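You operate a simulated robot arm through the tools that you are given. There is no shell and no other tool.

Carry out the task below with a simulated two-armed robot. There is one attempt and no reset: what you move stays moved.

TASK
Mount the green hank taut on the swift and clip its end.
Fine: push the sliding peg right in first, draw it out after; the yarn clip goes in the white cup by the swift; the other hanks stay; the table's other dials, levers and buttons end as they began.

Only the result counts: the job must be done as asked and must still hold three seconds after the hand-in. Knocking over, shifting, dropping, spilling or breaking anything else fails it.

THE ROBOT
Two 7-joint arms with fingered hands on one trunk that stands fixed in place. Base frame: the origin is at the foot of the trunk, x ahead of it, y to its left, z up; the work surface is at about z = 700. Lengths are in mm, angles in rad, forces in N, time in s.
The left shoulder is at [99, 128, 1086], the right one opposite. Each reaches about 1156 mm from its shoulder. Payload 5 kg a hand.
Tool frame (each hand has its own): the origin (TCP) lies between the finger pads and is the grasp point; the fingertips stand 37 mm ahead of it; z points along the fingers, y is the line along which they close. The gripper opens to 124 mm; its body begins 43 mm behind the TCP. The gripper is a hand of 3 fingers: y runs from the thumb to the fingers, the wrist lies at [-21, -116, -203] in the tool frame, and closing takes about 1.5 s.
Orientation is that of the tool frame in the base frame, as [roll, pitch, yaw] about the fixed x, y, z axes, in that order (R = Rz(yaw) Ry(pitch) Rx(roll)). With the fingers straight down and the wrist toward the robot, the tool's x, y and z point along [0, 1, 0], [1, 0, 0] and [0, 0, -1] of the base frame.

THE INTERFACE
- The arms move only by the tool servo_tool. It takes "left_moves", "right_moves" or both (then of equal length, played together; a hand with none holds still); each is a list that holds one entry, the list of rows, each a list of 7 numbers: the finger opening in mm, from 0 to 124, then the shift along the base's x, y, z in mm, then the turn, a rotation vector about the base's x, y, z in rad. In form: [[[fingers, tx, ty, tz, wx, wy, wz], ...]]. A call has 1 to 20 rows; each row shifts and turns the commanded pose from where the row before left it. Rows are played at 5 a second. More than 50 mm and 0.15 rad between two rows, or a gripper value outside its range, and nothing of the call is played. Where a pose cannot be reached the arm comes as near as it can. A force on the tool above 40 N (or 10 N above the force at the start of the call, whichever is more), or a blocked arm, ends the call early, and 0.2 s more pass. The fingers move at their own pace (about 45 mm/s each) and stop on an object; they squeeze with about 22 N. The grip force told is the motor's: it shows also when the fingers shut on nothing. Time passes only in rows, and 0.2 s behind the last, so rows that do not move let the fingers close. It gives the time, the measured TCP pose, the force on the tool (base axes), the opening and the grip force at its end, in the units of the frame above (readings bear some noise), with the torque about the TCP (base axes, N m) and any sound that the robot's microphone picked up.
- Cameras (640 x 400 px; columns grow to the right, rows downward): "scene" is now at [255.9, 37.4, 1238]; the picture's right is [0.46, -0.89, 0.00], its down [-0.57, -0.29, -0.77] and it looks along [0.68, 0.35, -0.64] (base axes); focal length 262 px, centre (320, 200). "left" rides on the left gripper at [-72, -104, -154] in its tool frame; the picture's right is [-0.83, -0.26, 0.49], its down [0.51, -0.72, 0.47] and it looks along [0.23, 0.64, 0.73] (tool axes); focal length 243 px, centre (320, 200). "right" rides on the right gripper at [72, -104, -154] in its tool frame; the picture's right is [-0.83, 0.26, -0.49], its down [-0.51, -0.72, 0.47] and it looks along [-0.23, 0.64, 0.73] (tool axes); focal length 243 px, centre (320, 200). There is no depth. A picture from a camera that has moved, and an enlarged one, comes with that camera's place and axes in the base frame and with its lens.
- grab_frame(camera): a new picture of that camera. The clock stands still meanwhile.
- move_column(by): moves the trunk up (or, below 0, down) by that many mm; the arms and the scene camera ride with it, the base frame stays. It gives what a move gives, with no picture.
- grasp_type(shape, hand): the hand has 3 fingers and takes this shape, open, in about a second: jaw (thumb against the fingers, like two jaws); tri (thumb and two fingers); tip (a fingertip pinch); poke (one finger out to press); point (the index stretched); flat (the hand flat); cup (the hand cupped); fist (a fist). The gripper value then closes the fingers along that shape, each until it touches; the sizes above hold for jaw. It gives what a move gives, with no picture.
- turn_head(pan, tilt): turns the head with the scene camera to pan (to the left, within 1.396 rad either way) and tilt (down, from -0.506 to 1.204), counted from straight ahead of the robot (the tilt from the chest, where the trunk bows). It gives what a move gives.
- zoom(camera, box): a new picture of the part [left, top, right, bottom] of that camera's present view, enlarged. The clock stands still meanwhile.
- job_done(): hands the job in; it is judged then, once.

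Nothing tells you positions but the pictures and the camera data. Unless the task says otherwise, let go and move clear before handing in.

The tools are called after "Request:" as a command line: name --argument value ..., lists and objects as JSON in quotes. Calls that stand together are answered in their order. servo_tool: Moves the arms, as the interface text tells. Its arguments: {"type":"object","properties":{"left_moves":{"type":"array"},"right_moves":{"type":"array"}},"required":[]} The other tools are called the same way: move_column (by) moves the trunk up or down; grasp_type (shape, hand) gives the hand a shape; turn_head (pan, tilt) turns the head that bears the scene camera; grab_frame (camera) takes a picture; zoom (camera, box) takes an enlarged picture of a part of a camera's view; job_done () hands the job in.

At the start:

```text
time: 0.0
left_tcp_pos: [487.2, 586.1, 1054.3]
left_ee_rot: [-3.141, -0.001, 1.571]
left_ft_force: [0.1, 0.8, 0.2]
left_wrist_torque: [0.02, 0.0, 0.0]
left_finger_gap: 123.5
left_grip_force: 0.0
left_shape: jaw
right_tcp_pos: [595.0, 95.3, 1075.1]
right_ee_rot: [3.141, 0.002, 1.57]
right_ft_force: [-0.3, -0.7, -0.3]
right_wrist_torque: [0.02, 0.03, 0.0]
right_finger_gap: 123.5
right_grip_force: 0.0
right_shape: jaw
trunk travel left (down, up): [-275.0, 288.0]
head pan, tilt (commanded): [0.473, 0.698]
```

scene: 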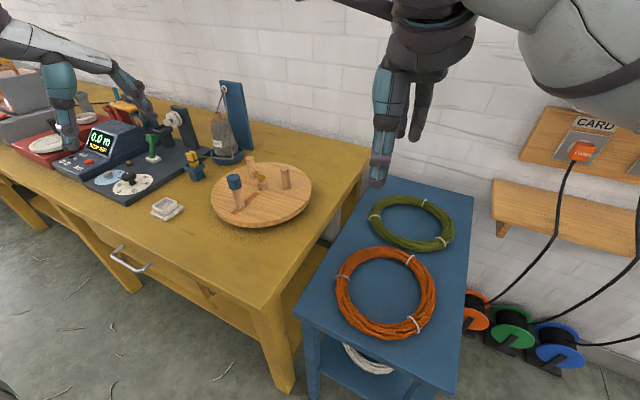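
right: 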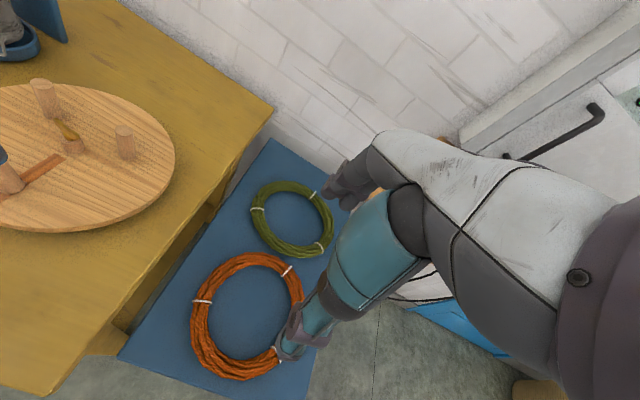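
left: 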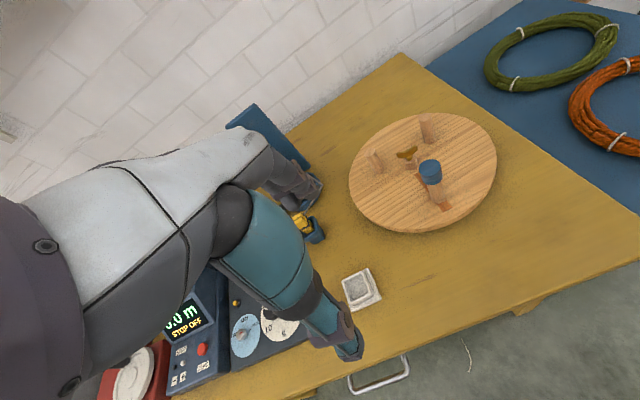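

I see a yellow table with a wooden swift disc (several pegs, one with a blue cap on a slot), a white cup, a meter device, and a blue side table with a green hank and an orange hank. I'll take close-up pictures to find the details before moving anything.

Request:
zoom --camera "scene" --box '[190, 130, 330, 240]'

Request:
zoom --camera "scene" --box '[60, 80, 260, 220]'

Request:
zoom --camera "scene" --box '[310, 170, 480, 370]'

Request:
zoom --camera "left" --box '[330, 90, 520, 320]'

Request:
zoom --camera "right" --box '[0, 60, 200, 240]'

```text
3.64 times, centred on (260, 185) of scene
camera zoom: at [255.9, 37.4, 1238.0], right [0.46, -0.89, 0.0], down [-0.57, -0.29, -0.77], along [0.68, 0.35, -0.64], focal length 951 px, centre (538, 254)
```

zoom: 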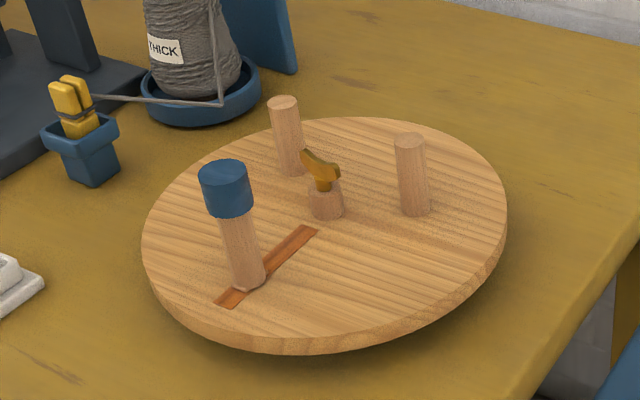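

```text
2.86 times, centred on (160, 150) of scene
camera zoom: at [255.9, 37.4, 1238.0], right [0.46, -0.89, 0.0], down [-0.57, -0.29, -0.77], along [0.68, 0.35, -0.64], focal length 747 px, centre (777, 343)
```

zoom: 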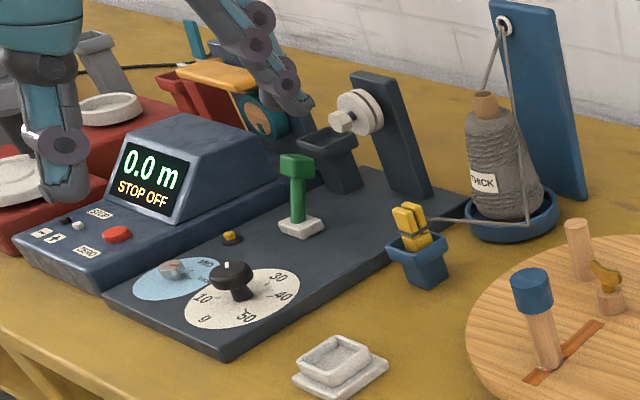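

```text
2.00 times, centred on (395, 270) of scene
camera zoom: at [255.9, 37.4, 1238.0], right [0.46, -0.89, 0.0], down [-0.57, -0.29, -0.77], along [0.68, 0.35, -0.64], focal length 523 px, centre (170, 60)
```

zoom: 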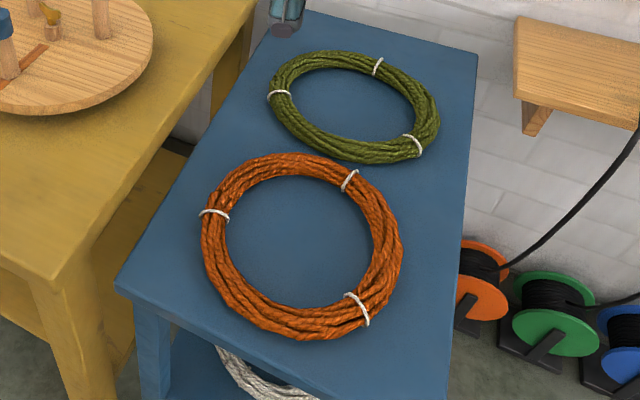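

```text
1.74 times, centred on (425, 205) of left
camera zoom: at [382.3, 514.6, 1207.5], right [-0.26, -0.83, -0.49], down [-0.72, 0.51, -0.47], along [0.64, 0.23, -0.73], focal length 422 px, centre (137, 191)
```

zoom: 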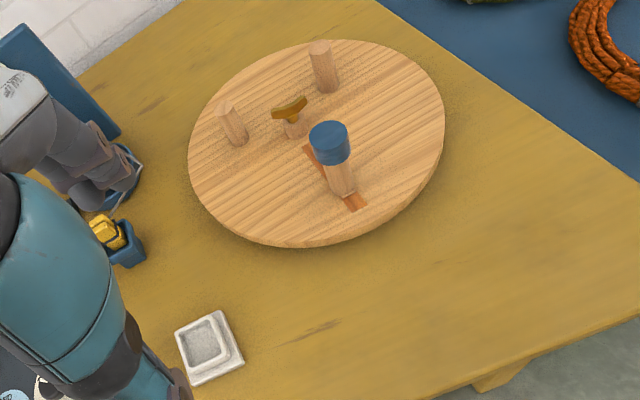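

```text
2.22 times, centred on (100, 150) of right
camera zoom: at [489.7, 167.9, 1229.5], right [0.26, -0.83, 0.49], down [-0.72, -0.51, -0.47], along [0.64, -0.23, -0.73], focal length 539 px, centre (809, 311)
```

zoom: 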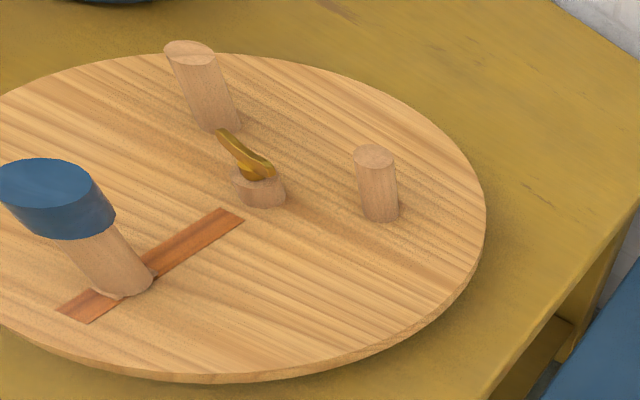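

The swift has two fixed pegs, a hub with a brass-coloured wing piece, and a sliding peg with a blue cap in a radial slot. I need closer views of the hank ends, the clip and the cup, so I'll look further.

Request:
zoom --camera "scene" --box '[360, 185, 460, 260]'

Request:
zoom --camera "right" --box '[230, 160, 360, 280]'

Request:
zoom --camera "scene" --box '[140, 130, 220, 230]'

Request:
zoom --camera "left" --box '[460, 0, 640, 170]'

Request:
turn_head --pan -0.3 --tilt 0.8

Request:
grab_frame --camera "scene"

```text
5.33 times, centred on (410, 222) of scene
camera zoom: at [255.9, 37.4, 1238.0], right [0.46, -0.89, 0.0], down [-0.57, -0.29, -0.77], along [0.68, 0.35, -0.64], focal length 1395 px, centre (-160, 80)
```

zoom: 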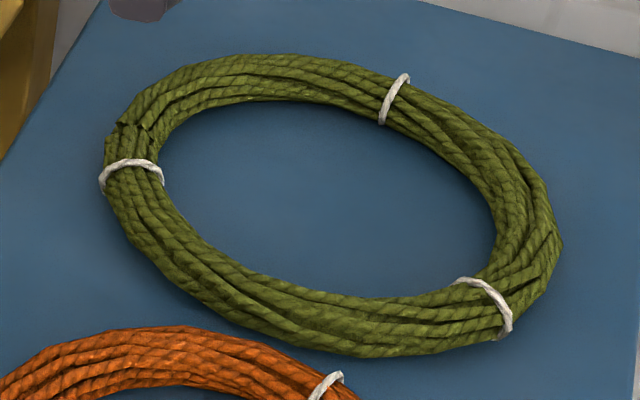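

```text
3.33 times, centred on (295, 220) of right
camera zoom: at [489.7, 167.9, 1229.5], right [0.26, -0.83, 0.49], down [-0.72, -0.51, -0.47], along [0.64, -0.23, -0.73], focal length 809 px, centre (403, 133)
```

zoom: 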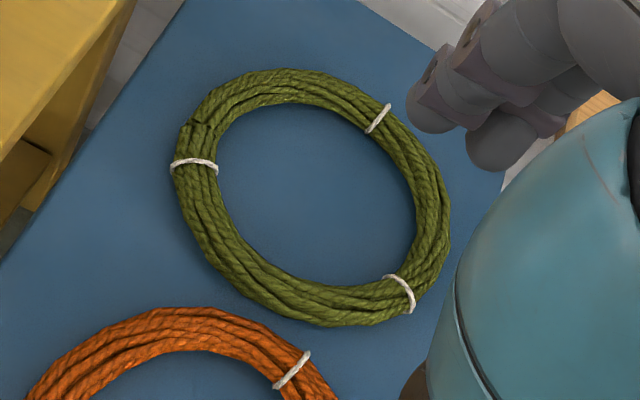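

```text
4.00 times, centred on (180, 180) of scene
camera zoom: at [255.9, 37.4, 1238.0], right [0.46, -0.89, 0.0], down [-0.57, -0.29, -0.77], along [0.68, 0.35, -0.64], focal length 1046 px, centre (880, 280)
```

zoom: 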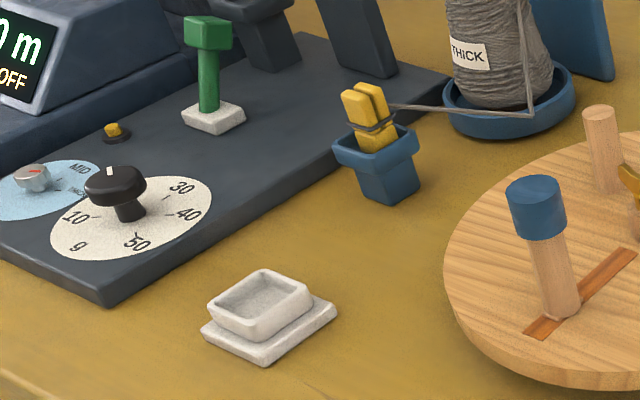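

```text
2.35 times, centred on (550, 85) of left
camera zoom: at [382.3, 514.6, 1207.5], right [-0.26, -0.83, -0.49], down [-0.72, 0.51, -0.47], along [0.64, 0.23, -0.73], focal length 571 px, centre (-221, 471)
```

zoom: 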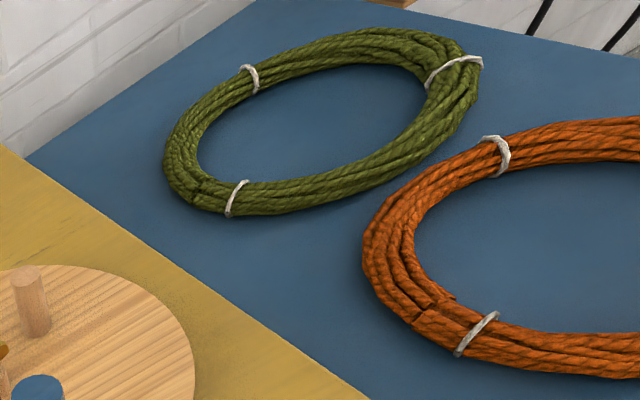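

```text
time: 1.1
left_tcp_pos: [486.9, 586.6, 1053.6]
left_ee_rot: [3.14, 0.0, 1.57]
left_ft_force: [0.0, 0.7, -0.2]
left_wrist_torque: [-0.01, 0.02, -0.01]
left_finger_gap: 123.9
left_grip_force: 0.1
left_shape: jaw
right_tcp_pos: [593.6, 95.9, 1076.2]
right_ee_rot: [3.141, -0.001, 1.57]
right_ft_force: [-0.2, 0.1, 0.1]
right_wrist_torque: [-0.02, 0.0, 0.0]
right_finger_gap: 123.6
right_grip_force: 0.0
right_shape: jaw
trunk travel left (down, up): [-275.0, 288.0]
head pan, tilt (commanded): [-0.3, 0.799]
```

```text
taken
camera scene: at [257.3, -25.1, 1229.6], right [-0.29, -0.96, 0.0], down [-0.68, 0.21, -0.7], along [0.67, -0.21, -0.72], focal length 262 px, centre (320, 200)
```

scene: 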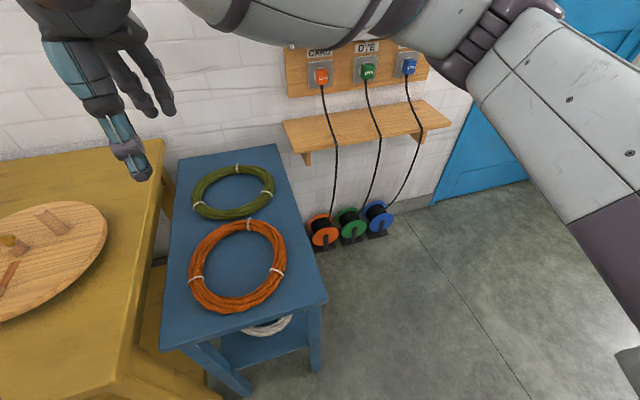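

The green hank shows no loose end of its own; the only clip I can see is the yellow one in the small blue pot. I'll look over the rest of the table before deciding.

Request:
turn_head --pan 0.9 --tilt 0.7

Request:
grab_frame --camera "scene"

Request:
zoom --camera "scene" --box '[160, 80, 400, 230]'

Request:
zoom --camera "scene" --box '[320, 60, 520, 190]'

Request:
zoom --camera "scene" --box '[0, 80, 240, 230]'

```text
time: 2.5
left_tcp_pos: [487.3, 586.9, 1055.6]
left_ee_rot: [-3.141, 0.002, 1.57]
left_ft_force: [-0.1, -0.7, 1.0]
left_wrist_torque: [-0.01, -0.01, -0.04]
left_finger_gap: 123.3
left_grip_force: 0.0
left_shape: jaw
right_tcp_pos: [593.6, 96.5, 1075.1]
right_ee_rot: [-3.141, 0.0, 1.571]
right_ft_force: [0.9, -0.7, -0.7]
right_wrist_torque: [0.0, 0.02, 0.01]
right_finger_gap: 123.6
right_grip_force: 0.0
right_shape: jaw
trunk travel left (down, up): [-275.0, 288.0]
head pan, tilt (commanded): [0.901, 0.7]
```

```text
taken
camera scene: at [233.0, 65.2, 1237.8], right [0.78, -0.62, 0.0], down [-0.4, -0.5, -0.76], along [0.48, 0.6, -0.64], focal length 262 px, centre (320, 200)
```

scene: 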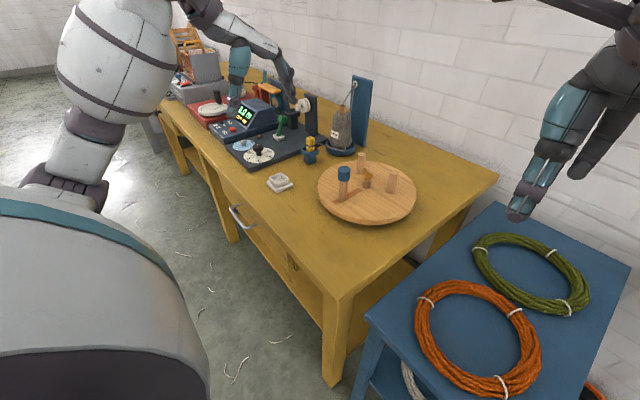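

```text
2.67 times, centred on (280, 155) of scene
camera zoom: at [233.0, 65.2, 1237.8], right [0.78, -0.62, 0.0], down [-0.4, -0.5, -0.76], along [0.48, 0.6, -0.64], focal length 697 px, centre (427, 320)
```

zoom: 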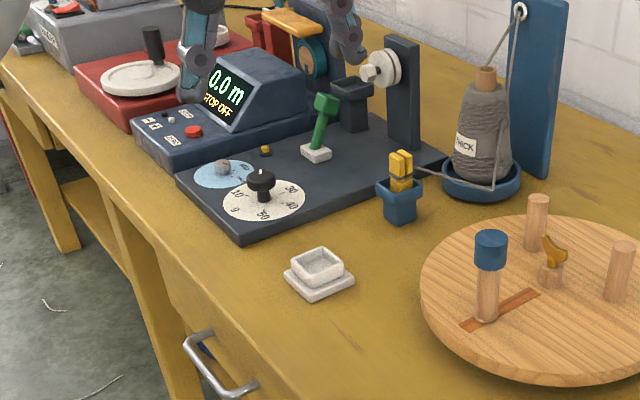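

```text
3.08 times, centred on (420, 125) of scene
camera zoom: at [233.0, 65.2, 1237.8], right [0.78, -0.62, 0.0], down [-0.4, -0.5, -0.76], along [0.48, 0.6, -0.64], focal length 805 px, centre (12, 431)
```

zoom: 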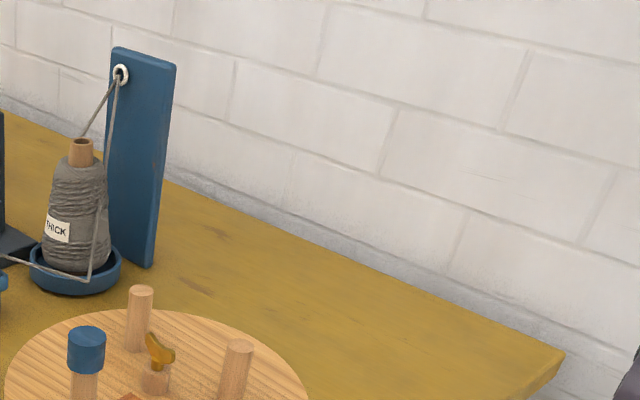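

```text
2.67 times, centred on (120, 155) of scene
camera zoom: at [233.0, 65.2, 1237.8], right [0.78, -0.62, 0.0], down [-0.4, -0.5, -0.76], along [0.48, 0.6, -0.64], focal length 697 px, centre (853, 320)
```

zoom: 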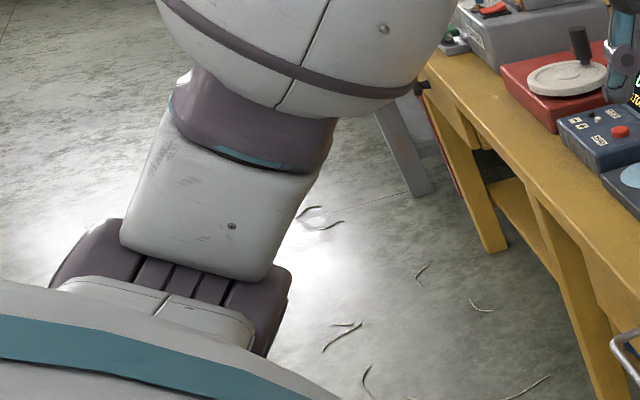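

The disc top lies at about z=800, the hub at about (693, 441), the fixed pegs at about (722, 497) and (724, 382), and the capped slider at about (603, 439) in a slot running along x toward the robot. The green hank is a ring about 190 mm across, centred near (833, 50). I'll zoom in on the hub and slider for finer detail.

Request:
zoom --camera "right" --box '[30, 90, 110, 140]'

Request:
zoom --camera "left" --box '[370, 110, 470, 220]'

Request:
zoom --camera "scene" --box '[315, 145, 420, 230]'

Request:
zoom --camera "scene" --box '[260, 120, 360, 195]'

```text
8.00 times, centred on (70, 115) of right
camera zoom: at [489.7, 167.9, 1229.4], right [0.26, -0.83, 0.49], down [-0.72, -0.51, -0.47], along [0.64, -0.23, -0.73], focal length 1941 px, centre (2320, 880)
```

zoom: 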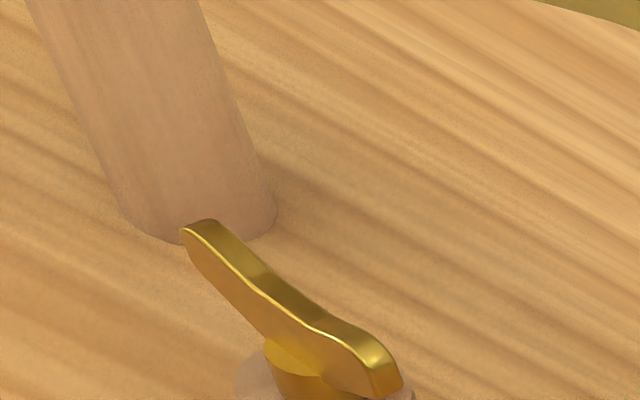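

```text
3.64 times, centred on (420, 165) of left
camera zoom: at [382.3, 514.6, 1207.5], right [-0.26, -0.83, -0.49], down [-0.72, 0.51, -0.47], along [0.64, 0.23, -0.73], focal length 882 px, centre (-44, 327)
```

zoom: 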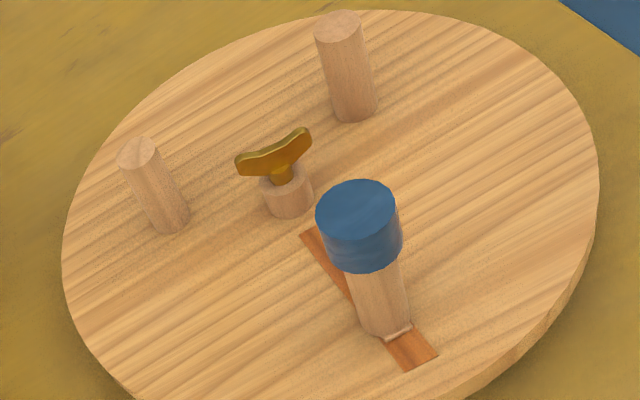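

```text
4.71 times, centred on (368, 188) of scene
camera zoom: at [233.0, 65.2, 1237.8], right [0.78, -0.62, 0.0], down [-0.4, -0.5, -0.76], along [0.48, 0.6, -0.64], focal length 1231 px, centre (96, 259)
```

zoom: 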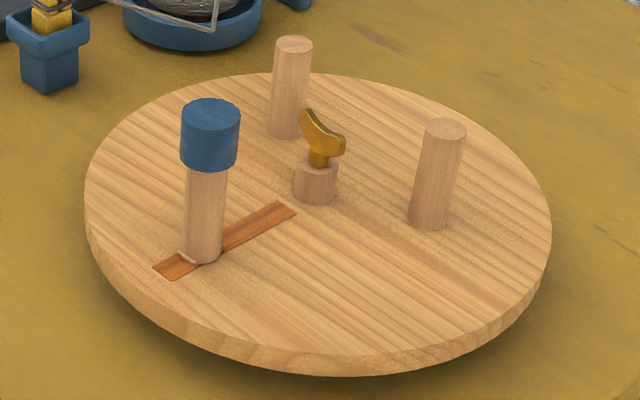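

```text
5.33 times, centred on (310, 158) of scene
camera zoom: at [233.0, 65.2, 1237.8], right [0.78, -0.62, 0.0], down [-0.4, -0.5, -0.76], along [0.48, 0.6, -0.64], focal length 1395 px, centre (373, 427)
```

zoom: 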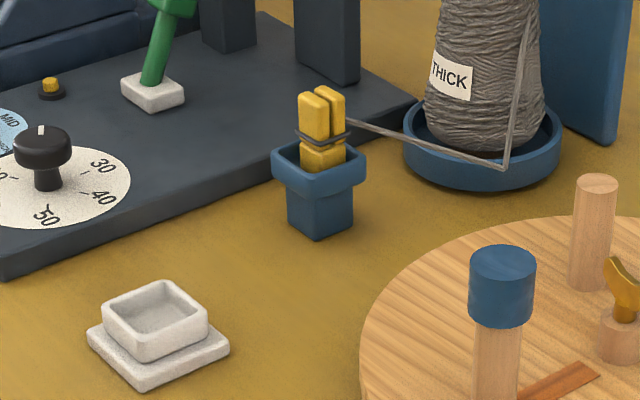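

The brass piece is a wing screw on the hub, which I'll leave alone; the yellow clip stands in the blue pot near (679, 677). I'm bringing the left hand above the sliding peg to view it closely first.

Request:
servo_tool --left_moves '[[[90, 29, -37, 0, 0, 0, 0], [90, 29, -37, 0, 0, 0, 0], [90, 29, -37, 0, 0, 0, 0], [90, 29, -36, 0, 0, 0, 0], [90, 0, 0, -45, 0, 0, 0], [90, 0, 0, -45, 0, 0, 0], [90, 0, 0, 0, 0, 0, 0]]]'

Request:
grab_frame --camera "left"

Request:
grab_frame --camera "scene"

Request:
grab_frame --camera "right"

```text
time: 4.1
left_tcp_pos: [601.7, 438.9, 967.4]
left_ee_rot: [3.141, 0.0, 1.571]
left_ft_force: [-0.7, -0.1, 0.7]
left_wrist_torque: [-0.04, 0.0, 0.03]
left_finger_gap: 90.4
left_grip_force: 0.1
left_shape: jaw
right_tcp_pos: [592.3, 95.2, 1076.7]
right_ee_rot: [3.14, 0.001, 1.57]
right_ft_force: [-0.6, 0.6, 0.5]
right_wrist_torque: [0.0, 0.02, -0.02]
right_finger_gap: 123.5
right_grip_force: 0.1
right_shape: jaw
trunk travel left (down, up): [-275.0, 288.0]
head pan, tilt (commanded): [0.901, 0.7]
```

```text
taken
camera left: at [497.2, 366.8, 1119.9], right [-0.26, -0.83, -0.49], down [-0.72, 0.51, -0.47], along [0.64, 0.23, -0.73], focal length 243 px, centre (320, 200)
```

left: 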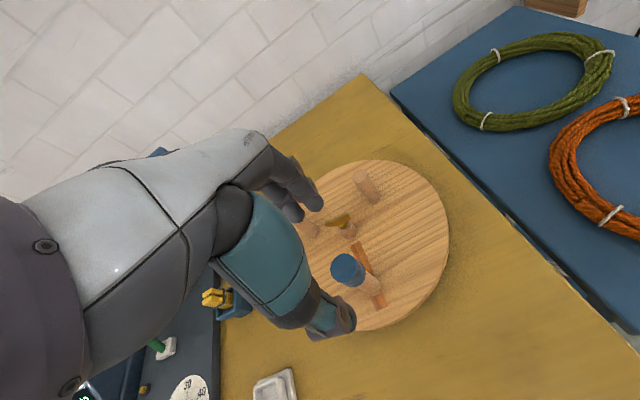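

```text
taken
camera scene: at [232.2, 64.7, 1238.1], right [0.78, -0.62, 0.0], down [-0.4, -0.5, -0.77], along [0.48, 0.6, -0.64], focal length 262 px, centre (320, 200)
```

scene: 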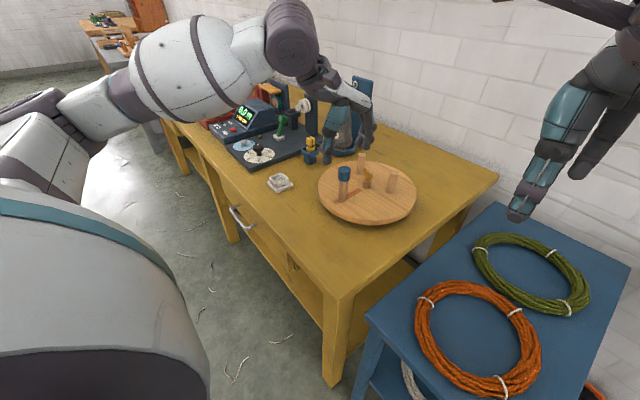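

```text
taken
camera right: at [489.0, 167.2, 1230.0], right [0.26, -0.83, 0.49], down [-0.72, -0.51, -0.47], along [0.64, -0.23, -0.73], focal length 243 px, centre (320, 200)
```

right: 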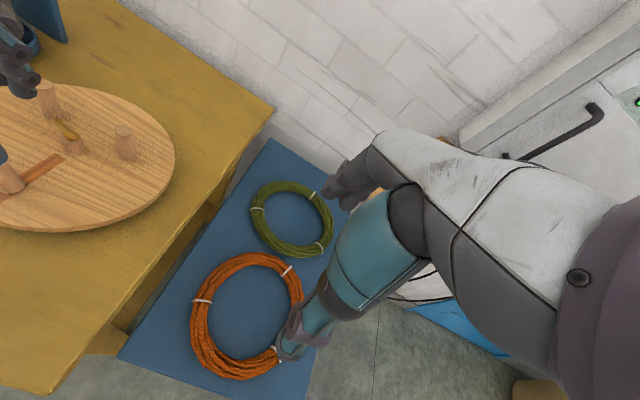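

The hand is over the sliding peg as computed (cap at about (603, 437), top near z=893). I'll lower so the fingertips flank just the cap, and check before closing.

Request:
servo_tool --left_moves '[[[90, 1, -1, -32, 0, 0, 0], [90, 0, 0, -30, 0, 0, 0], [90, 0, 0, 0, 0, 0, 0]]]'

Request:
grab_frame --camera "left"

Request:
zoom --camera "scene" --box '[290, 100, 430, 230]'

```text
time: 4.9
left_tcp_pos: [602.6, 437.1, 902.1]
left_ee_rot: [3.14, 0.001, 1.57]
left_ft_force: [0.5, 0.3, 0.1]
left_wrist_torque: [0.01, 0.02, -0.02]
left_finger_gap: 90.4
left_grip_force: 0.1
left_shape: jaw
right_tcp_pos: [594.9, 95.1, 1075.2]
right_ee_rot: [3.142, 0.0, 1.572]
right_ft_force: [-0.1, 1.0, -0.3]
right_wrist_torque: [0.02, 0.0, 0.01]
right_finger_gap: 123.5
right_grip_force: 0.0
right_shape: jaw
trunk travel left (down, up): [-275.0, 288.0]
head pan, tilt (commanded): [0.901, 0.7]
```

```text
taken
camera left: at [497.7, 365.1, 1055.0], right [-0.26, -0.83, -0.49], down [-0.72, 0.51, -0.47], along [0.64, 0.23, -0.73], focal length 243 px, centre (320, 200)
```

left: 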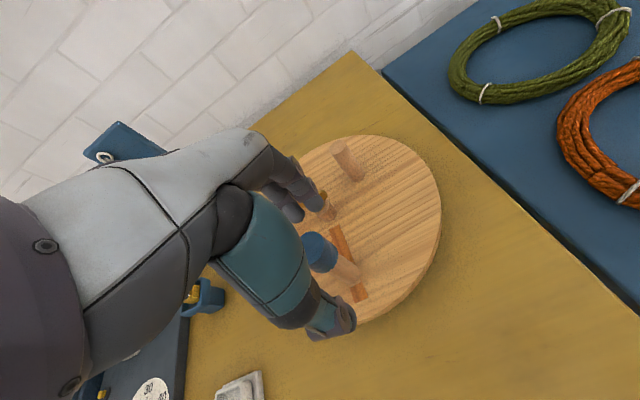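

```text
3.08 times, centred on (360, 165) of scene
camera zoom: at [232.9, 64.7, 1237.9], right [0.78, -0.62, 0.0], down [-0.4, -0.5, -0.77], along [0.48, 0.6, -0.64], focal length 805 px, centre (197, 308)
```

zoom: 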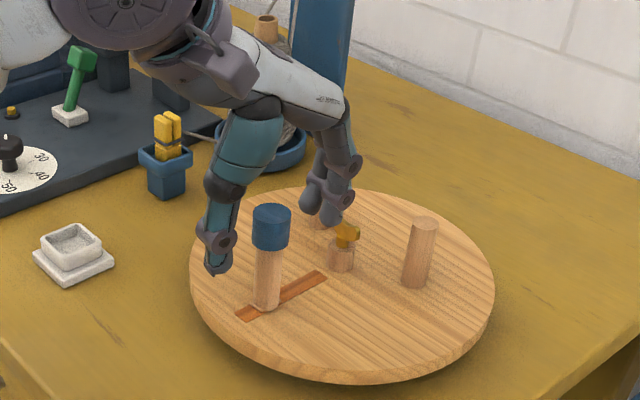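

The thumb and fingers flank the blue cap as intended, with fingertips above the hub screw. I'll close on the cap.

Request:
servo_tool --left_moves '[[[60, 0, 0, 0, 0, 0, 0], [40, 0, 0, 0, 0, 0, 0], [25, 0, 0, 0, 0, 0, 0], [20, 0, 0, 0, 0, 0, 0], [20, 0, 0, 0, 0, 0, 0], [20, 0, 0, 0, 0, 0, 0], [20, 0, 0, 0, 0, 0, 0]]]'

Request:
zoom --camera "scene" --box '[290, 100, 430, 230]'

Request:
zoom --camera "left" --box '[220, 120, 460, 360]'

```text
time: 6.5
left_tcp_pos: [601.9, 438.3, 901.6]
left_ee_rot: [3.141, -0.001, 1.571]
left_ft_force: [-2.5, -0.4, 0.5]
left_wrist_torque: [-0.02, 0.08, 0.02]
left_finger_gap: 21.3
left_grip_force: 0.1
left_shape: jaw
right_tcp_pos: [592.3, 96.7, 1074.4]
right_ee_rot: [3.141, -0.001, 1.572]
right_ft_force: [-0.5, -0.2, 0.1]
right_wrist_torque: [-0.01, 0.01, 0.01]
right_finger_gap: 123.7
right_grip_force: 0.1
right_shape: jaw
trunk travel left (down, up): [-275.0, 288.0]
head pan, tilt (commanded): [0.901, 0.7]
```

```text
3.08 times, centred on (360, 165) of scene
camera zoom: at [232.7, 65.2, 1237.9], right [0.78, -0.62, 0.0], down [-0.4, -0.5, -0.77], along [0.48, 0.6, -0.64], focal length 805 px, centre (197, 308)
```

zoom: 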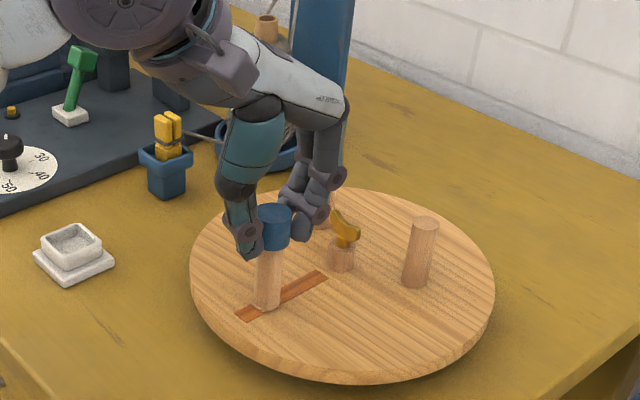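

```text
1.67 times, centred on (340, 240) of left
camera zoom: at [497.6, 365.6, 1055.3], right [-0.26, -0.83, -0.49], down [-0.72, 0.51, -0.47], along [0.64, 0.23, -0.73], focal length 404 px, centre (287, 133)
```

zoom: 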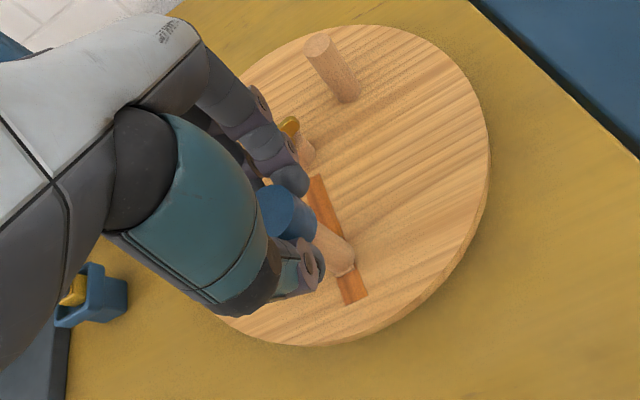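

The gap reads 21 with little grip, so the tips are only touching lightly. I'll command a tighter close and watch the gap and force.

Request:
servo_tool --left_moves '[[[10, 0, 0, 0, 0, 0, 0], [5, 0, 0, 0, 0, 0, 0], [5, 0, 0, 0, 0, 0, 0], [5, 0, 0, 0, 0, 0, 0], [5, 0, 0, 0, 0, 0, 0]]]'

Request:
zoom --camera "scene" --box '[310, 130, 390, 210]'

Request:
zoom --camera "left" --box '[270, 170, 420, 320]'

```text
time: 7.7
left_tcp_pos: [602.0, 438.6, 903.3]
left_ee_rot: [3.141, 0.001, 1.572]
left_ft_force: [-1.9, -0.8, -3.3]
left_wrist_torque: [0.0, 0.04, 0.03]
left_finger_gap: 20.1
left_grip_force: 21.9
left_shape: jaw
right_tcp_pos: [593.4, 95.9, 1075.8]
right_ee_rot: [3.141, -0.001, 1.569]
right_ft_force: [-0.6, 0.2, 0.2]
right_wrist_torque: [0.02, 0.01, -0.04]
right_finger_gap: 123.5
right_grip_force: 0.1
right_shape: jaw
trunk travel left (down, up): [-275.0, 288.0]
head pan, tilt (commanded): [0.901, 0.7]
```

```text
5.00 times, centred on (350, 170) of scene
camera zoom: at [232.9, 65.3, 1237.8], right [0.78, -0.62, 0.0], down [-0.4, -0.5, -0.76], along [0.48, 0.6, -0.64], focal length 1308 px, centre (170, 350)
```

zoom: 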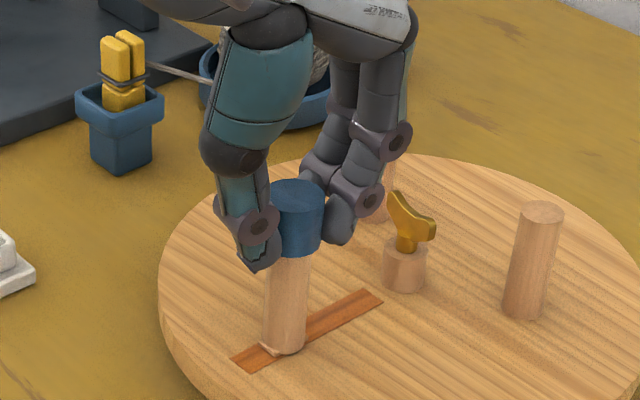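

```text
2.67 times, centred on (345, 245) of left
camera zoom: at [497.8, 365.7, 1055.0], right [-0.26, -0.83, -0.49], down [-0.72, 0.51, -0.47], along [0.64, 0.23, -0.73], focal length 647 px, centre (253, 80)
```

zoom: 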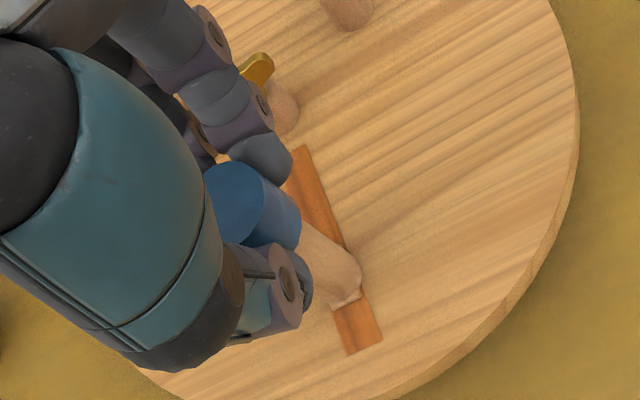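

The cap is held with 22 N. Now I'll push the sliding peg inward (+x) in small steps and watch the forces for the end stop.

Request:
servo_tool --left_moves '[[[5, 8, 0, 0, 0, 0, 0], [5, 8, 0, 0, 0, 0, 0], [5, 8, 0, 0, 0, 0, 0], [5, 8, 0, 0, 0, 0, 0], [5, 0, 0, 0, 0, 0, 0]]]'

Request:
zoom --camera "scene" --box '[310, 130, 410, 230]'

Request:
zoom --camera "left" --box '[270, 170, 420, 320]'

```text
time: 8.9
left_tcp_pos: [635.4, 437.8, 902.4]
left_ee_rot: [-3.14, -0.001, 1.572]
left_ft_force: [-0.3, -0.1, -3.8]
left_wrist_torque: [0.01, -0.01, 0.0]
left_finger_gap: 19.9
left_grip_force: 21.8
left_shape: jaw
right_tcp_pos: [593.3, 94.4, 1075.0]
right_ee_rot: [-3.14, 0.0, 1.57]
right_ft_force: [0.9, -0.2, 0.1]
right_wrist_torque: [-0.01, 0.02, -0.04]
right_finger_gap: 123.9
right_grip_force: 0.0
right_shape: jaw
trunk travel left (down, up): [-275.0, 288.0]
head pan, tilt (commanded): [0.901, 0.7]
```

```text
4.00 times, centred on (360, 180) of scene
camera zoom: at [233.3, 65.5, 1237.7], right [0.78, -0.62, 0.0], down [-0.4, -0.5, -0.76], along [0.47, 0.6, -0.64], focal length 1046 px, centre (160, 280)
```

zoom: 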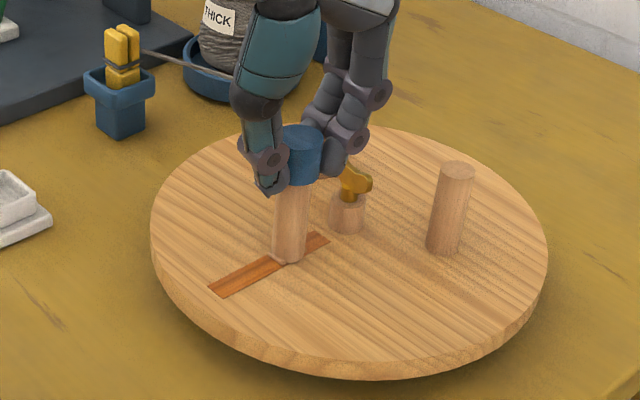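

```text
2.67 times, centred on (345, 245) of left
camera zoom: at [531.2, 365.8, 1055.2], right [-0.26, -0.83, -0.49], down [-0.72, 0.51, -0.47], along [0.64, 0.23, -0.73], focal length 647 px, centre (253, 80)
```

zoom: 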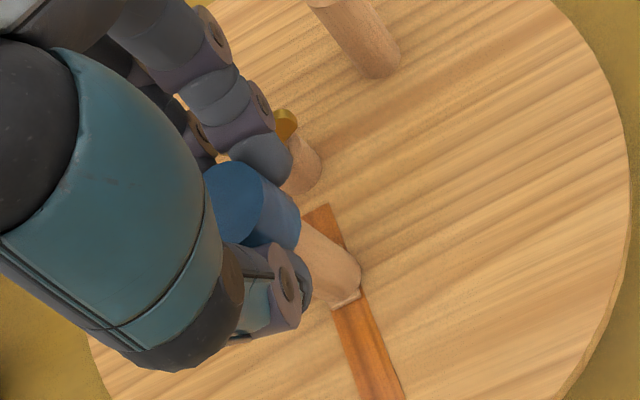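

The peg slides easily with the hand. I'll keep pushing inward in smaller steps until it stops.

Request:
servo_tool --left_moves '[[[5, 6, 0, 0, 0, 0, 0], [5, 6, 0, 0, 0, 0, 0], [5, 4, 0, 0, 0, 0, 0], [5, 0, 0, 0, 0, 0, 0]]]'

Request:
zoom --camera "scene" --box '[320, 130, 400, 210]'

Request:
zoom --camera "right" --box '[0, 60, 160, 240]'

Request:
zoom --camera "left" --box '[270, 170, 420, 320]'

```text
time: 9.9
left_tcp_pos: [652.8, 438.3, 902.0]
left_ee_rot: [-3.139, 0.001, 1.57]
left_ft_force: [-1.6, -1.6, -8.2]
left_wrist_torque: [-0.04, -0.01, -0.05]
left_finger_gap: 19.7
left_grip_force: 22.0
left_shape: jaw
right_tcp_pos: [594.6, 96.6, 1075.2]
right_ee_rot: [-3.141, 0.001, 1.57]
right_ft_force: [0.5, 0.1, 0.4]
right_wrist_torque: [-0.02, -0.01, 0.03]
right_finger_gap: 123.7
right_grip_force: 0.1
right_shape: jaw
trunk travel left (down, up): [-275.0, 288.0]
head pan, tilt (commanded): [0.901, 0.7]
```

```text
5.00 times, centred on (360, 170) of scene
camera zoom: at [233.5, 65.5, 1237.7], right [0.78, -0.62, 0.0], down [-0.4, -0.51, -0.76], along [0.47, 0.6, -0.64], focal length 1308 px, centre (120, 350)
```

zoom: 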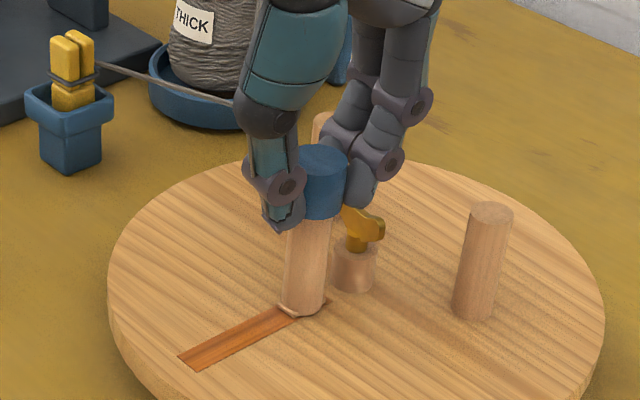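

```text
2.22 times, centred on (80, 150) of right
camera zoom: at [490.3, 168.1, 1229.2], right [0.26, -0.83, 0.49], down [-0.72, -0.51, -0.47], along [0.64, -0.23, -0.73], focal length 539 px, centre (853, 311)
```

zoom: 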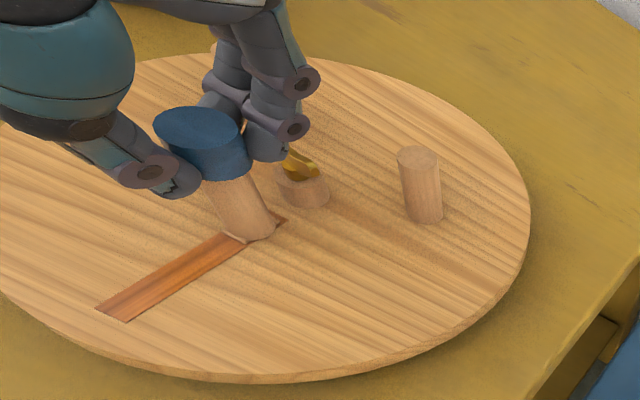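

```text
2.67 times, centred on (345, 245) of left
camera zoom: at [548.0, 366.3, 1055.5], right [-0.26, -0.83, -0.49], down [-0.72, 0.51, -0.47], along [0.64, 0.23, -0.73], focal length 647 px, centre (253, 80)
```

zoom: 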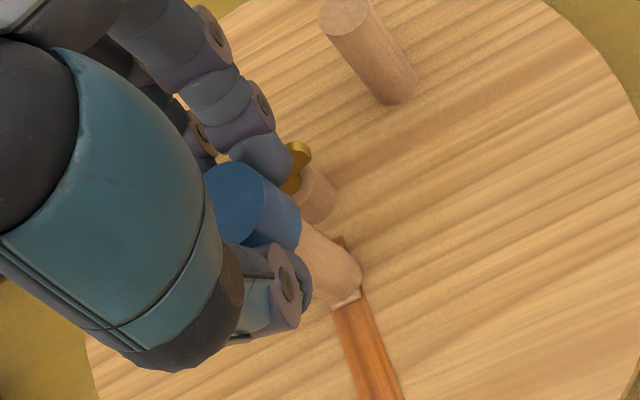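

There are roughly 10 mm of slot left. I'll continue in 3 mm steps and watch for a hard stop.

Request:
servo_tool --left_moves '[[[5, 3, 0, 0, 0, 0, 0], [5, 3, 0, 0, 0, 0, 0], [5, 2, 0, 0, 0, 0, 0], [5, 0, 0, 0, 0, 0, 0]]]'

Request:
zoom --camera "scene" --box '[320, 130, 400, 210]'

Request:
zoom --camera "right" --box '[0, 60, 160, 240]'

```text
time: 10.9
left_tcp_pos: [658.4, 438.5, 902.0]
left_ee_rot: [-3.14, 0.001, 1.572]
left_ft_force: [-17.3, -1.9, -7.7]
left_wrist_torque: [-0.03, 0.51, 0.02]
left_finger_gap: 19.2
left_grip_force: 21.9
left_shape: jaw
right_tcp_pos: [592.0, 94.5, 1075.5]
right_ee_rot: [3.14, -0.001, 1.571]
right_ft_force: [0.2, 0.8, -1.2]
right_wrist_torque: [0.01, -0.03, 0.0]
right_finger_gap: 123.6
right_grip_force: 0.0
right_shape: jaw
trunk travel left (down, up): [-275.0, 288.0]
head pan, tilt (commanded): [0.901, 0.7]
```

```text
5.00 times, centred on (360, 170) of scene
camera zoom: at [231.8, 65.6, 1238.0], right [0.78, -0.62, 0.0], down [-0.4, -0.51, -0.77], along [0.48, 0.6, -0.64], focal length 1308 px, centre (120, 350)
```

zoom: 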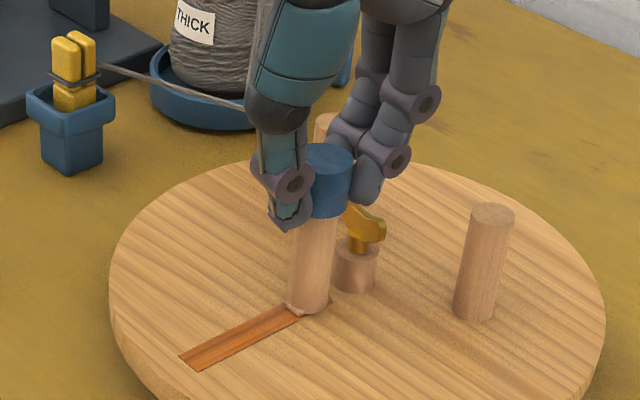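

```text
2.22 times, centred on (80, 150) of right
camera zoom: at [488.6, 168.2, 1229.9], right [0.26, -0.83, 0.49], down [-0.72, -0.51, -0.47], along [0.64, -0.23, -0.73], focal length 539 px, centre (853, 311)
```

zoom: 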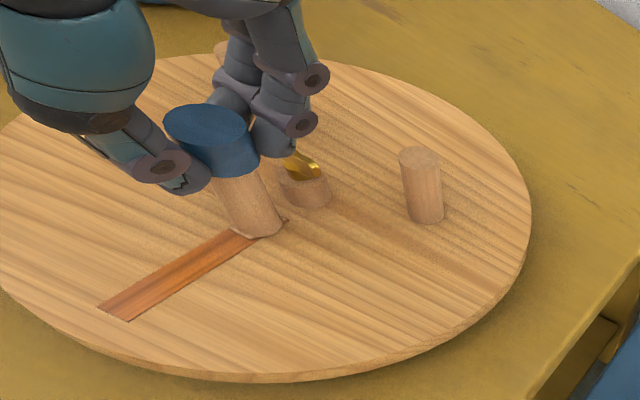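

The x force jumped to −17 N with the peg base at the inner end of the slot, so it is fully in (x≈659). Now I'll open slightly and lift the left hand straight up and clear.

Request:
servo_tool --left_moves '[[[25, 0, 0, 0, 0, 0, 0], [40, 0, 0, 0, 0, 0, 0], [50, 0, 0, 0, 0, 0, 0], [50, 0, 0, 0, 0, 0, 0], [50, 0, 0, 10, 0, 0, 0], [50, 0, 0, 20, 0, 0, 0], [50, 0, 0, 30, 0, 0, 0], [50, 0, 0, 40, 0, 0, 0], [60, 0, 0, 40, 0, 0, 0]]]'

Request:
zoom --camera "scene" --box '[310, 130, 430, 230]'

Request:
zoom --camera "right" --box '[0, 60, 160, 240]'

Request:
zoom --camera "left" --box '[240, 120, 480, 360]'

```text
time: 12.9
left_tcp_pos: [657.0, 439.4, 1044.7]
left_ee_rot: [3.14, 0.0, 1.57]
left_ft_force: [-0.7, 0.5, 0.2]
left_wrist_torque: [0.02, -0.03, -0.01]
left_finger_gap: 59.4
left_grip_force: 0.0
left_shape: jaw
right_tcp_pos: [593.8, 95.7, 1076.1]
right_ee_rot: [3.142, 0.001, 1.57]
right_ft_force: [-0.1, 0.0, -0.1]
right_wrist_torque: [0.03, 0.0, 0.0]
right_finger_gap: 123.6
right_grip_force: 0.1
right_shape: jaw
trunk travel left (down, up): [-275.0, 288.0]
head pan, tilt (commanded): [0.901, 0.7]
```

```text
4.00 times, centred on (370, 180) of scene
camera zoom: at [233.1, 64.8, 1237.8], right [0.78, -0.62, 0.0], down [-0.4, -0.5, -0.77], along [0.47, 0.6, -0.64], focal length 1046 px, centre (120, 280)
```

zoom: 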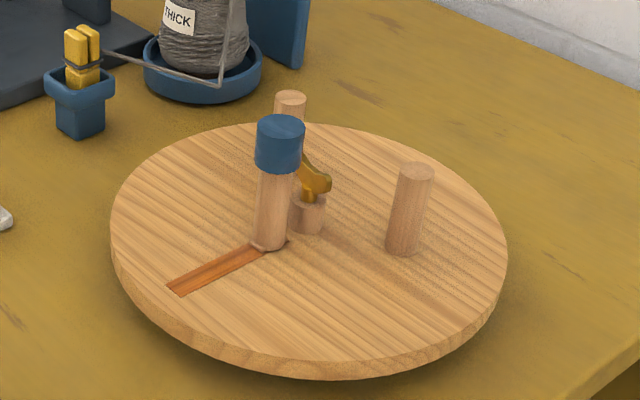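

```text
2.22 times, centred on (80, 150) of right
camera zoom: at [489.8, 167.4, 1229.5], right [0.26, -0.83, 0.49], down [-0.72, -0.51, -0.47], along [0.64, -0.23, -0.73], focal length 539 px, centre (853, 311)
```

zoom: 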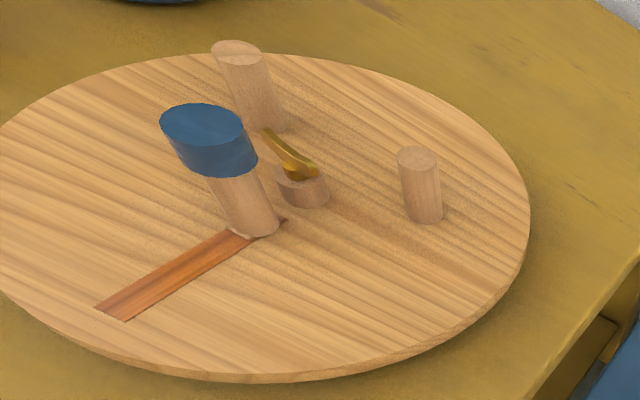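

```text
1.67 times, centred on (360, 240) of left
camera zoom: at [552.7, 367.5, 1196.1], right [-0.26, -0.83, -0.49], down [-0.72, 0.51, -0.47], along [0.64, 0.23, -0.73], focal length 404 px, centre (253, 133)
```

zoom: 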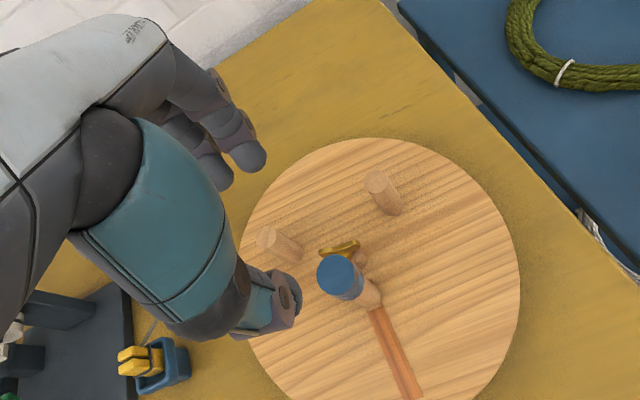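

The slider now stands next to the hub. I'll check closely whether its foot really sits at the inner end of the slot.

Request:
zoom --camera "right" --box '[20, 90, 90, 135]'

Request:
zoom --camera "left" --box '[390, 250, 460, 310]'

Request:
zoom --camera "scene" --box '[340, 150, 390, 200]'

```text
8.89 times, centred on (55, 112) of right
camera zoom: at [489.8, 167.4, 1229.5], right [0.26, -0.83, 0.49], down [-0.72, -0.51, -0.47], along [0.64, -0.23, -0.73], focal length 2157 px, centre (2676, 978)
```

zoom: 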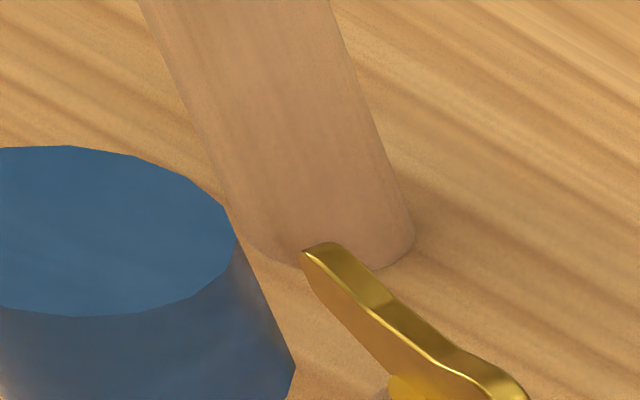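

```text
6.67 times, centred on (425, 280) of left
camera zoom: at [552.7, 367.5, 1196.1], right [-0.26, -0.83, -0.49], down [-0.72, 0.51, -0.47], along [0.64, 0.23, -0.73], focal length 1618 px, centre (-380, -333)
```

zoom: 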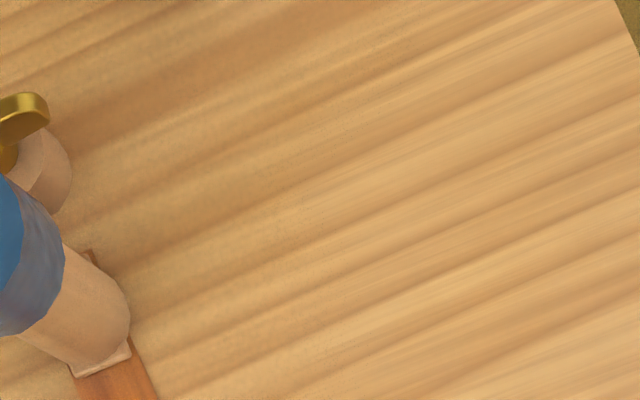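

```text
8.00 times, centred on (365, 175) of scene
camera zoom: at [233.1, 64.8, 1237.8], right [0.78, -0.62, 0.0], down [-0.4, -0.5, -0.77], along [0.47, 0.6, -0.64], focal length 2092 px, centre (-40, 400)
```

zoom: 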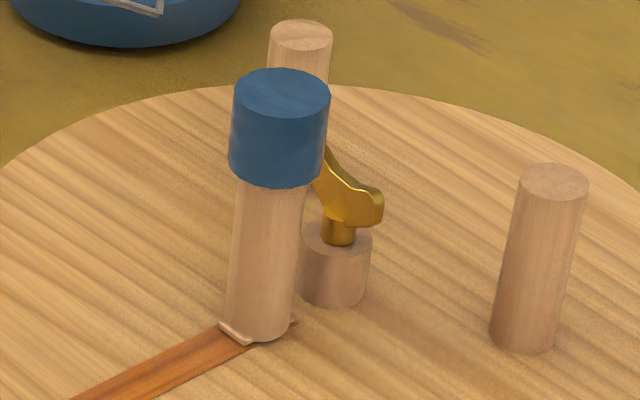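

The slider foot sits against the inner slot end (about x=668), so it is right in. Next I'll park the left hand back to the side and bring the right hand over the far edge of the green hank (about (928, 50)), away from the orange one.

Request:
servo_tool --left_moves '[[[90, -35, 30, 0, 0, 0, 0], [90, -35, 30, 0, 0, 0, 0], [90, -35, 30, 0, 0, 0, 0], [90, -35, 30, 0, 0, 0, 0], [90, -20, 20, 0, 0, 0, 0], [90, 0, 0, 0, 0, 0, 0], [90, 0, 0, 0, 0, 0, 0], [90, 0, 0, 0, 0, 0, 0], [90, 0, 0, 0, 0, 0, 0], [90, 0, 0, 0, 0, 0, 0]]]' --right_moves '[[[100, 47, -6, 0, 0, 0, 0], [100, 47, -6, 0, 0, 0, 0], [100, 47, -6, 0, 0, 0, 0], [100, 47, -6, 0, 0, 0, 0], [100, 47, -6, 0, 0, 0, 0], [100, 47, -6, 0, 0, 0, 0], [100, 49, -9, 0, 0, 0, 0], [100, 0, 0, -45, 0, 0, 0], [100, 0, 0, -45, 0, 0, 0], [100, 0, 0, -45, 0, 0, 0]]]'

Request:
grab_frame --camera "right"

Request:
turn_head --pan 0.05 --tilt 0.75

Request:
grab_frame --camera "scene"

```text
time: 15.1
left_tcp_pos: [502.5, 579.7, 1044.3]
left_ee_rot: [-3.139, -0.001, 1.571]
left_ft_force: [1.0, 0.5, -0.2]
left_wrist_torque: [0.03, 0.03, 0.0]
left_finger_gap: 90.0
left_grip_force: 0.1
left_shape: jaw
right_tcp_pos: [924.6, 48.6, 941.9]
right_ee_rot: [3.141, -0.001, 1.571]
right_ft_force: [0.5, -0.1, -0.1]
right_wrist_torque: [0.01, 0.01, -0.01]
right_finger_gap: 100.1
right_grip_force: 0.0
right_shape: jaw
trunk travel left (down, up): [-275.0, 288.0]
head pan, tilt (commanded): [0.901, 0.7]
```

```text
taken
camera right: at [821.0, 120.4, 1095.7], right [0.26, -0.83, 0.49], down [-0.72, -0.51, -0.47], along [0.64, -0.23, -0.73], focal length 243 px, centre (320, 200)
```

right: 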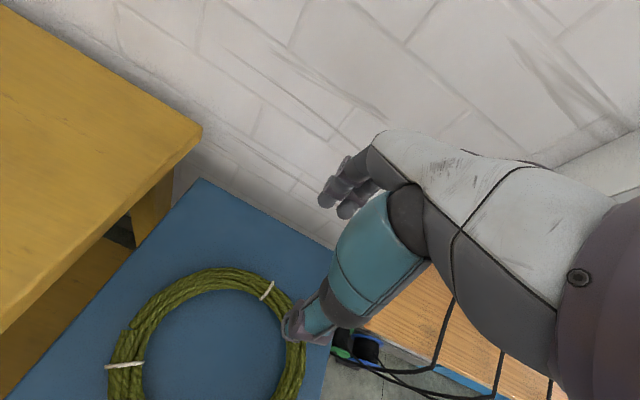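

```text
time: 16.3
left_tcp_pos: [500.6, 579.6, 1044.0]
left_ee_rot: [3.141, 0.0, 1.571]
left_ft_force: [0.6, 0.1, 0.1]
left_wrist_torque: [0.02, -0.03, 0.0]
left_finger_gap: 89.7
left_grip_force: 0.0
left_shape: jaw
right_tcp_pos: [922.8, 48.1, 943.4]
right_ee_rot: [-3.141, 0.0, 1.57]
right_ft_force: [1.2, -0.2, 0.0]
right_wrist_torque: [0.02, -0.01, 0.01]
right_finger_gap: 100.4
right_grip_force: 0.1
right_shape: jaw
trunk travel left (down, up): [-275.0, 288.0]
head pan, tilt (commanded): [0.051, 0.75]
```

```text
taken
camera scene: at [262.9, 3.0, 1233.6], right [0.05, -1.0, 0.0], down [-0.68, -0.04, -0.73], along [0.73, 0.04, -0.68], focal length 262 px, centre (320, 200)
```

scene: 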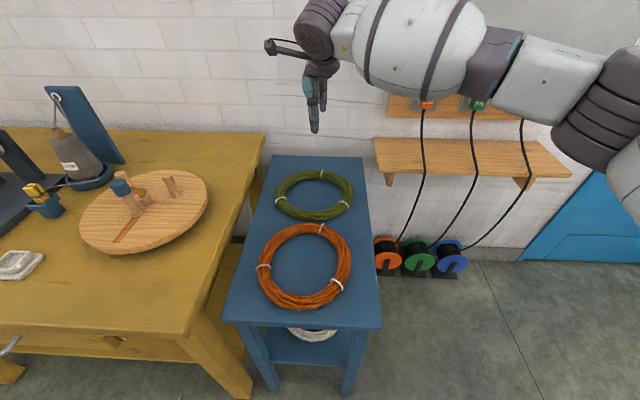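

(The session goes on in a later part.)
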